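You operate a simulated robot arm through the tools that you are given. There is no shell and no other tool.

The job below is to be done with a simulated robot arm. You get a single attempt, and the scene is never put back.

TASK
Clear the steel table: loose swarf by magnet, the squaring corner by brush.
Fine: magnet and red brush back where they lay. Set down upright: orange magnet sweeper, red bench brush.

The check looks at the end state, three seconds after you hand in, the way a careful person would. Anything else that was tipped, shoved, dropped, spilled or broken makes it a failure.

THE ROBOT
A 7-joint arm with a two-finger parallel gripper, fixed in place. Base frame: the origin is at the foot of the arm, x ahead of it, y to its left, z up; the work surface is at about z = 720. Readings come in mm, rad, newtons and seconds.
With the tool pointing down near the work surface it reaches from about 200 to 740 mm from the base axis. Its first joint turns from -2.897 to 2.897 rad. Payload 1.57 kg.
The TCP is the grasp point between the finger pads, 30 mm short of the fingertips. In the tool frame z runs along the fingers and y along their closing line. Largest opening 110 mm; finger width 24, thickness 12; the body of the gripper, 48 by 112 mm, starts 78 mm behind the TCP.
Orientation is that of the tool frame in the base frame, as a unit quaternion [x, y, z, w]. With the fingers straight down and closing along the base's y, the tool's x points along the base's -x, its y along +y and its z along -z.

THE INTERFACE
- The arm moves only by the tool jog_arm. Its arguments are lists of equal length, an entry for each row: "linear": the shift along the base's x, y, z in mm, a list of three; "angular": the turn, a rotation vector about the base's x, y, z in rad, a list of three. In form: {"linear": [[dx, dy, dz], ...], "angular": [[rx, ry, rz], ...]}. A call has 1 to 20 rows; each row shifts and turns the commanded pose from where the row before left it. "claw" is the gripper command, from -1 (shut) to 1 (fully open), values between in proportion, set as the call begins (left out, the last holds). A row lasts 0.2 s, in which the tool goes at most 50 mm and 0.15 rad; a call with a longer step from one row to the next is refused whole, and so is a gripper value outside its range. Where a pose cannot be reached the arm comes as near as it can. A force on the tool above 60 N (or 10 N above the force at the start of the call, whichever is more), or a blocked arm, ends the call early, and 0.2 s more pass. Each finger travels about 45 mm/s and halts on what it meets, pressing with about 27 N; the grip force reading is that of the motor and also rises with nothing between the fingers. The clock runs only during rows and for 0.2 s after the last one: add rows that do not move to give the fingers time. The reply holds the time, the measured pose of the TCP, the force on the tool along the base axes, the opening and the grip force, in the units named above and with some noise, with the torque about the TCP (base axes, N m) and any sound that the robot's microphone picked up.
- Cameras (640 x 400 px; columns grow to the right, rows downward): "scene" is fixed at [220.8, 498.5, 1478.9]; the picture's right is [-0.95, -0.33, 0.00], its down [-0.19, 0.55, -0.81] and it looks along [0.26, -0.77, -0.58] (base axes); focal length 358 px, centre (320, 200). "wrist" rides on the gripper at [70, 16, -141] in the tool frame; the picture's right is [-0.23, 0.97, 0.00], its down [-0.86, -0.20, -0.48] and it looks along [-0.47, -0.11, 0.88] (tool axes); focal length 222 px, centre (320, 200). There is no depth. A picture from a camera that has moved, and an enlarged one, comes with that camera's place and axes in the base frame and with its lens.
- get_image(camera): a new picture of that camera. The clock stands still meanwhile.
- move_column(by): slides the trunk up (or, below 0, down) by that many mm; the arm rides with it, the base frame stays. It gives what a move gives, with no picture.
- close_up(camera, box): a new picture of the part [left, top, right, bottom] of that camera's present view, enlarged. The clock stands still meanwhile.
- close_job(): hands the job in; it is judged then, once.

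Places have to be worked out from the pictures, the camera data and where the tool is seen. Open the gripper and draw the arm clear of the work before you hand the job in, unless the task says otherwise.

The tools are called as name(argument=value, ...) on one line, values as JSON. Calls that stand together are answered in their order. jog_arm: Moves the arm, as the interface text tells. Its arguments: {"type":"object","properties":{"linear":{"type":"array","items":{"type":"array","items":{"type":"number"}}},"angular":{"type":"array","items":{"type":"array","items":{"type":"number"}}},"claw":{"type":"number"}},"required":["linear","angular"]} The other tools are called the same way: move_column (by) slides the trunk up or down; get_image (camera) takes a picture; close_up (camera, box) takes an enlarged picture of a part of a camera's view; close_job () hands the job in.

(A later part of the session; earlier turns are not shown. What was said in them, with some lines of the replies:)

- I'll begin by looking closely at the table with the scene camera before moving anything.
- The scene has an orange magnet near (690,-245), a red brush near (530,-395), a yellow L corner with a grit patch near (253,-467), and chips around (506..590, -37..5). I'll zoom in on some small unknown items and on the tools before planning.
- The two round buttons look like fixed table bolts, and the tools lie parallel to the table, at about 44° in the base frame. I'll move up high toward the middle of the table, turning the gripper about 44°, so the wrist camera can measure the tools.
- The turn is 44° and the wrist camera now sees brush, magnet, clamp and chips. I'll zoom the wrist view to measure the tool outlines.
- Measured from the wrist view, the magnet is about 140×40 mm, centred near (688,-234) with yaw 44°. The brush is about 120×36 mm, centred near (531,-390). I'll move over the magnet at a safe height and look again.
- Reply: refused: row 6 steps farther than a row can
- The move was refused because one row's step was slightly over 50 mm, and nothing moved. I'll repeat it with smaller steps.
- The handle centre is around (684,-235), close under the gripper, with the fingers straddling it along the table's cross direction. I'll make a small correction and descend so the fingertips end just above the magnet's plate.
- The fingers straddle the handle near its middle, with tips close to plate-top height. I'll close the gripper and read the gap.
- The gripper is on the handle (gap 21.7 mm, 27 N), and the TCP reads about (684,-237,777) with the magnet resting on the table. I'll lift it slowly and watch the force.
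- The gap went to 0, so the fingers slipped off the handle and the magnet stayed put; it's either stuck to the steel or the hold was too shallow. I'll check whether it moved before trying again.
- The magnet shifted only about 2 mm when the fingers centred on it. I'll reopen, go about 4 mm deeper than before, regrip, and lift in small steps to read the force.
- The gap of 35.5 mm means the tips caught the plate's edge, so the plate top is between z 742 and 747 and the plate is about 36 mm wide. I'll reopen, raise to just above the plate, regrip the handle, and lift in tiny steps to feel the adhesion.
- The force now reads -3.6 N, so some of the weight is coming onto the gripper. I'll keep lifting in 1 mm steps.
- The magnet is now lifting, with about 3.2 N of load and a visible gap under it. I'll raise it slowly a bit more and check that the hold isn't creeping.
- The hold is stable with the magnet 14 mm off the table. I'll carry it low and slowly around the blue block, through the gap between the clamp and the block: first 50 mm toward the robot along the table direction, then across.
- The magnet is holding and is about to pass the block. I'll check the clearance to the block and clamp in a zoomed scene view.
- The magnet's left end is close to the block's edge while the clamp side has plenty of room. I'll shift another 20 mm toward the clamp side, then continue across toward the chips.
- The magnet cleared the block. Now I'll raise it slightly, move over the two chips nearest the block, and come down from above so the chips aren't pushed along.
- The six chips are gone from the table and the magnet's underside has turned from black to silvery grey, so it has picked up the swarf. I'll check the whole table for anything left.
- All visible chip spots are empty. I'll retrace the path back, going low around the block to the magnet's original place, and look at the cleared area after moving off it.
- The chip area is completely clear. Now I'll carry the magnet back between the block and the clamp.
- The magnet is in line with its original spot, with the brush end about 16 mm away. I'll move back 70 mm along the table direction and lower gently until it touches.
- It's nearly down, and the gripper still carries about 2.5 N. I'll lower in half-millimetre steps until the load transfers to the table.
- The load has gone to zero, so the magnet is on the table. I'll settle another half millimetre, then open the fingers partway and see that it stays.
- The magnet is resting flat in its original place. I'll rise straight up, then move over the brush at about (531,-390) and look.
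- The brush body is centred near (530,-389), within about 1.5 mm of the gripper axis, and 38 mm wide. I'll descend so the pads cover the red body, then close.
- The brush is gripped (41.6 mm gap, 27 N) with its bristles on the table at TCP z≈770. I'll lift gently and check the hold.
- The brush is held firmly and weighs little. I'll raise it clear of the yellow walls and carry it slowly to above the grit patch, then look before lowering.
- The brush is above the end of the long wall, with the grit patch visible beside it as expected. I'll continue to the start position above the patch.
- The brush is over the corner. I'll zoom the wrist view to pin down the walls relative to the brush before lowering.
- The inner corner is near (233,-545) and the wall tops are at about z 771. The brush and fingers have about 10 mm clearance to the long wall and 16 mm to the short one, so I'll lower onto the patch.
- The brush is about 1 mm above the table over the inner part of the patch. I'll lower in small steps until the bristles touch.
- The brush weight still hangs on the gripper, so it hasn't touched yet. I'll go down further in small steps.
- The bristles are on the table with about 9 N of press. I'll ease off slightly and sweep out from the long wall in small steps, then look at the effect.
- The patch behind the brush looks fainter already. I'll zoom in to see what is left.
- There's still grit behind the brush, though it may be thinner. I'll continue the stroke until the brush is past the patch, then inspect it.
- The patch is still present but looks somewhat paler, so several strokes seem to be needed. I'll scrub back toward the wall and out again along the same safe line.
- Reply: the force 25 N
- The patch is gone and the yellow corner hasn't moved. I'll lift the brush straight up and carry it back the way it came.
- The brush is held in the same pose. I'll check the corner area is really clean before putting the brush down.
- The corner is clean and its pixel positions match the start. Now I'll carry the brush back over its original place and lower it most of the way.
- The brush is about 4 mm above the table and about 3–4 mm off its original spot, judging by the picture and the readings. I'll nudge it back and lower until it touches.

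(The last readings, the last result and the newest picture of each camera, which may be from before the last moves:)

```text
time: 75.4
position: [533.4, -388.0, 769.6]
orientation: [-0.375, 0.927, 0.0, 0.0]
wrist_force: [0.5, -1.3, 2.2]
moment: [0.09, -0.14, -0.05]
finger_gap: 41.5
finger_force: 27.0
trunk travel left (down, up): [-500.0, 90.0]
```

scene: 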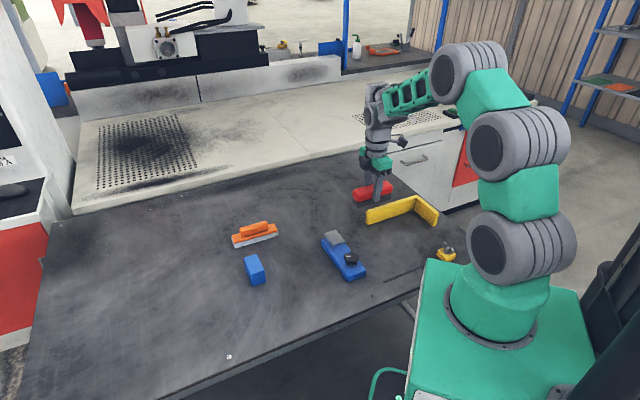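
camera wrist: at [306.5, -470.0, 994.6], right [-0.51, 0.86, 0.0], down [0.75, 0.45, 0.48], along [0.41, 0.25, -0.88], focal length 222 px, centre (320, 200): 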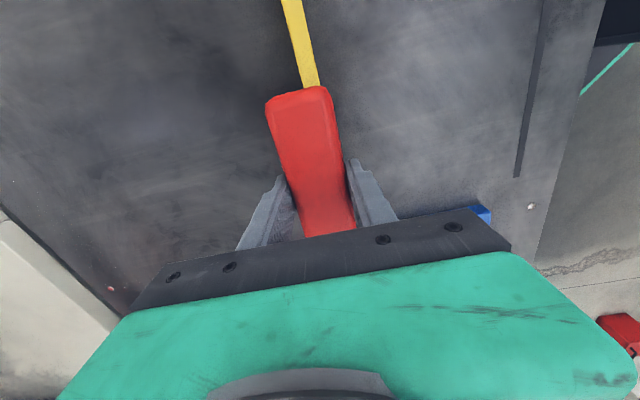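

The force turned to +2.2 N, so the bristles are on the table. I'll open the fingers and check that the brush stays upright.

jog_arm(linear=[[0, 0, 0], [0, 0, 0], [0, 0, 0], [0, 0, 0]], angular=[[0, 0, 0], [0, 0, 0], [0, 0, 0], [0, 0, 0]], claw=0.5)

close_up(camera="scene", box=[280, 170, 360, 230])

```text
time: 76.4
position: [533.8, -387.9, 769.3]
orientation: [-0.375, 0.927, 0.0, -0.001]
wrist_force: [-0.2, -0.6, 0.7]
moment: [0.02, -0.03, -0.02]
finger_gap: 82.7
finger_force: 0.0
trunk travel left (down, up): [-500.0, 90.0]
```

```text
6.67 times, centred on (320, 200) of scene
camera zoom: at [220.8, 498.5, 1478.9], right [-0.95, -0.33, 0.0], down [-0.19, 0.55, -0.81], along [0.26, -0.77, -0.58], focal length 2383 px, centre (320, 200)
```

zoom: 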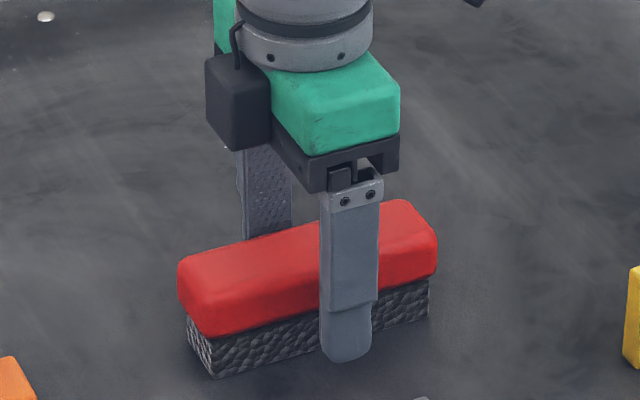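

The brush stands upright in its original place with the fingers clear. I'll rise straight up and retreat to the starting pose, then inspect everything.

jog_arm(linear=[[0, 0, 10], [0, 0, 25], [0, 0, 35], [0, 0, 40], [0, 0, 40], [0, 0, 40], [0, 0, 40], [0, 0, 15], [-30, -8, 0], [-40, -10, 0], [-40, -10, 0], [-40, -10, 0], [-40, -10, 0], [-30, -8, 0], [0, 0, 0]], angular=[[0, 0, 0], [0, 0, 0], [0, 0, 0], [0, 0, 0], [0, 0, 0], [0, 0, 0], [0, 0, 0], [0, 0, 0], [0, 0, -0.128], [0, 0, -0.128], [0, 0, -0.128], [0, 0, -0.128], [0, 0, -0.128], [0, 0, -0.128], [0, 0, 0]], claw=1)

get_image(camera="scene")

close_up(camera="scene", box=[220, 180, 380, 280])

close_up(camera="scene", box=[340, 180, 500, 280])

close_up(camera="scene", box=[180, 260, 380, 385])

get_image(camera="wrist")

```text
time: 79.6
position: [313.7, -449.4, 1014.7]
orientation: [0.0, 1.0, 0.0, 0.0]
wrist_force: [-0.6, 0.1, 0.3]
moment: [0.04, -0.01, -0.01]
finger_gap: 110.0
finger_force: 0.1
trunk travel left (down, up): [-500.0, 90.0]
```

```text
taken
```

scene: 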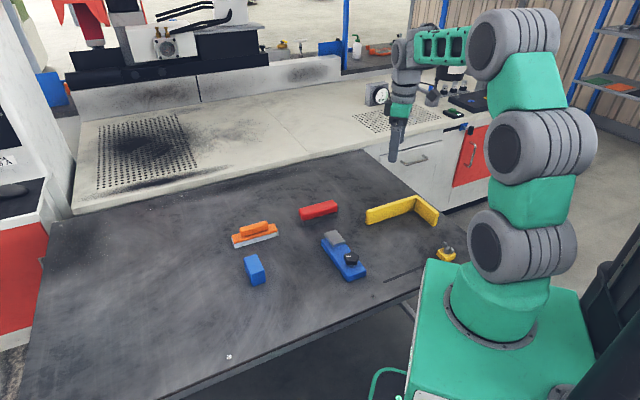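

```text
4.00 times, centred on (300, 230) of scene
camera zoom: at [220.8, 498.5, 1478.9], right [-0.95, -0.33, 0.0], down [-0.19, 0.55, -0.81], along [0.26, -0.77, -0.58], focal length 1430 px, centre (400, 80)
```

zoom: 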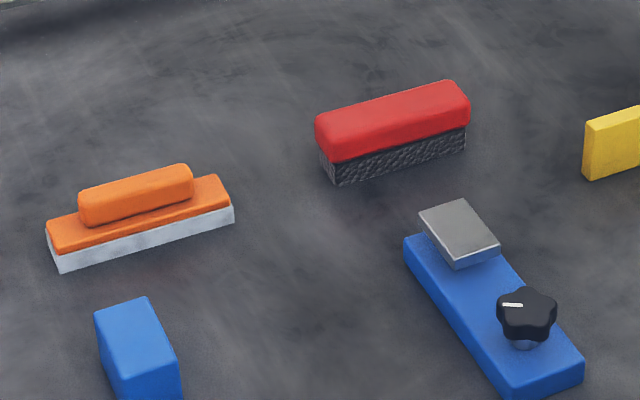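

```text
4.00 times, centred on (420, 230) of scene
camera zoom: at [220.8, 498.5, 1478.9], right [-0.95, -0.33, 0.0], down [-0.19, 0.55, -0.81], along [0.26, -0.77, -0.58], focal length 1430 px, centre (-80, 80)
```

zoom: 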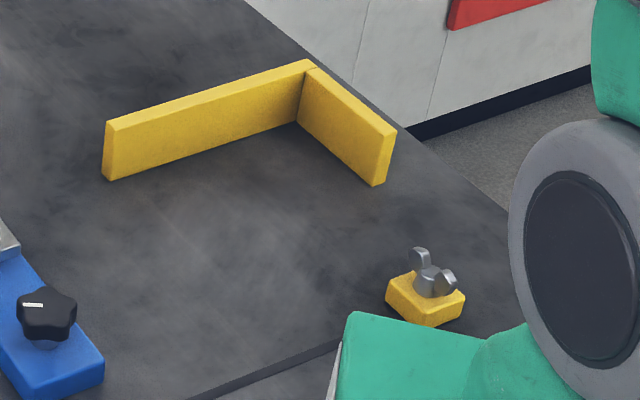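

```text
3.20 times, centred on (280, 322) of scene
camera zoom: at [220.8, 498.5, 1478.9], right [-0.95, -0.33, 0.0], down [-0.19, 0.55, -0.81], along [0.26, -0.77, -0.58], focal length 1144 px, centre (448, -192)
```

zoom: 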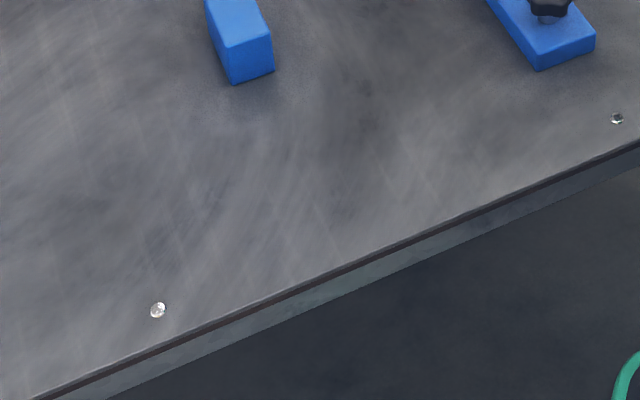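

```text
taken
camera wrist: at [243.7, -432.3, 1155.4], right [0.23, 0.97, 0.0], down [0.85, -0.2, 0.48], along [0.47, -0.11, -0.88], focal length 222 px, centre (320, 200)
```

wrist: 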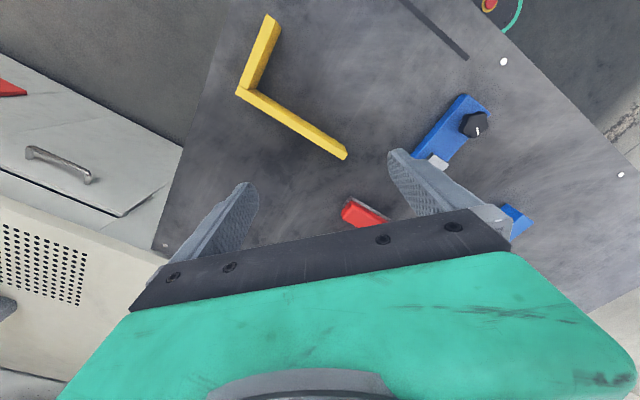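

Everything is in place: the corner is clean, and the magnet and brush are upright where they lay. Before handing in, I'll check the far left and back of the table for stray chips.

close_up(camera="scene", box=[40, 190, 200, 290])

close_up(camera="scene", box=[140, 140, 380, 260])

close_up(camera="scene", box=[20, 280, 220, 400])

close_up(camera="scene", box=[225, 210, 289, 250])

```text
4.00 times, centred on (120, 240) of scene
camera zoom: at [220.8, 498.5, 1478.9], right [-0.95, -0.33, 0.0], down [-0.19, 0.55, -0.81], along [0.26, -0.77, -0.58], focal length 1430 px, centre (1120, 40)
```

zoom: 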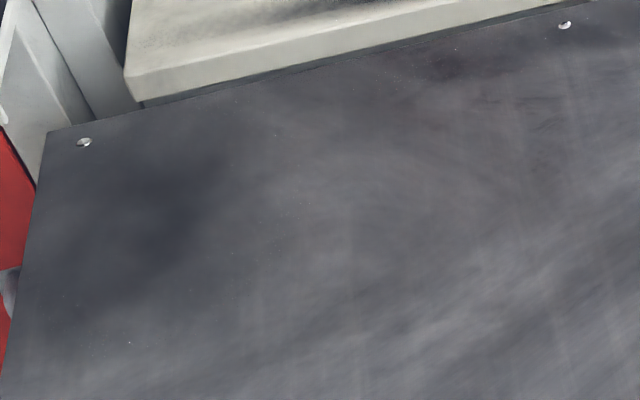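

```text
2.67 times, centred on (260, 200) of scene
camera zoom: at [220.8, 498.5, 1478.9], right [-0.95, -0.33, 0.0], down [-0.19, 0.55, -0.81], along [0.26, -0.77, -0.58], focal length 953 px, centre (480, 200)
```

zoom: 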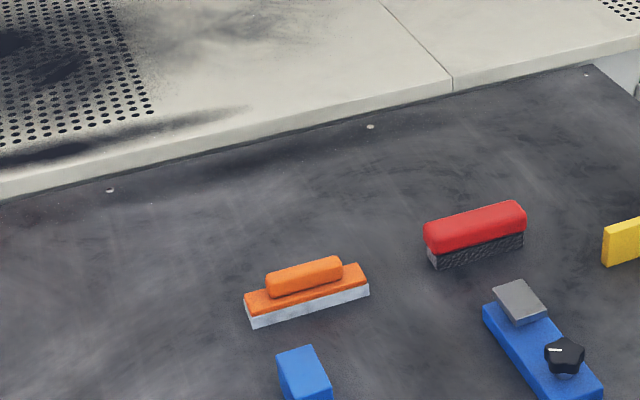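

```text
3.20 times, centred on (120, 340) of scene
camera zoom: at [220.8, 498.5, 1478.9], right [-0.95, -0.33, 0.0], down [-0.19, 0.55, -0.81], along [0.26, -0.77, -0.58], focal length 1144 px, centre (960, -248)
```

zoom: 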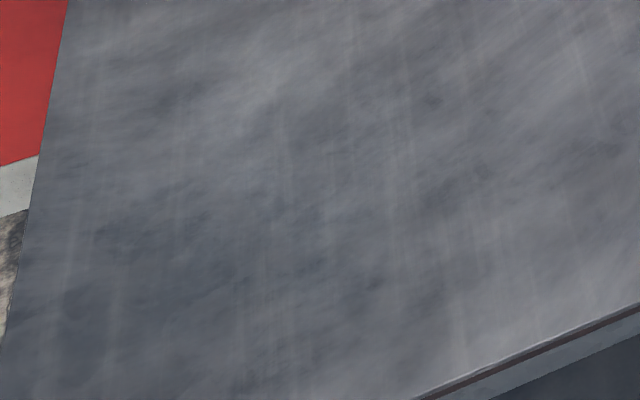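

```text
10.00 times, centred on (257, 230) of scene
camera zoom: at [220.8, 498.5, 1478.9], right [-0.95, -0.33, 0.0], down [-0.19, 0.55, -0.81], along [0.26, -0.77, -0.58], focal length 3575 px, centre (950, -100)
```

zoom: 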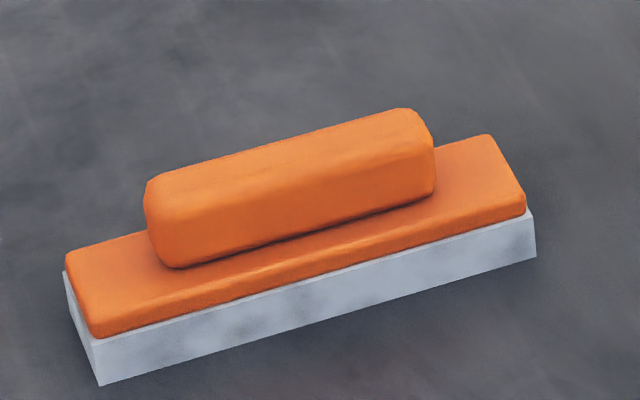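

Only the regularly spaced fixed table bolts remain. The swarf is on the magnet, the corner is brushed clean, both tools are upright in their places, nothing else moved, and the gripper is open and clear. I'm handing in the job.

close_job()

```text
The job is handed in.
```

The steel table is clear, and I've handed the job in. I don't have the result of the check yet.

- **Swarf:** all six loose chips were picked up by the orange magnet sweeper. They are still stuck to its underside, which now looks silvery grey instead of black.
- **Squaring corner:** the grit patch inside the yellow corner was gone after about three brush strokes. The corner itself did not move.
- **Tools:** the magnet and the red brush are both upright, back where they lay to within about 2 mm.
- **Everything else:** the blue block, the clamp and the yellow wing-nut block are where they started. The small shiny dots still on the table look like fixed bolts, so I left them.

On the first try the gripper slipped off the magnet's handle, which shifted the magnet about 2 mm. The second grip held, and nothing was tipped or dropped. The gripper is open and the arm is back near its starting pose.
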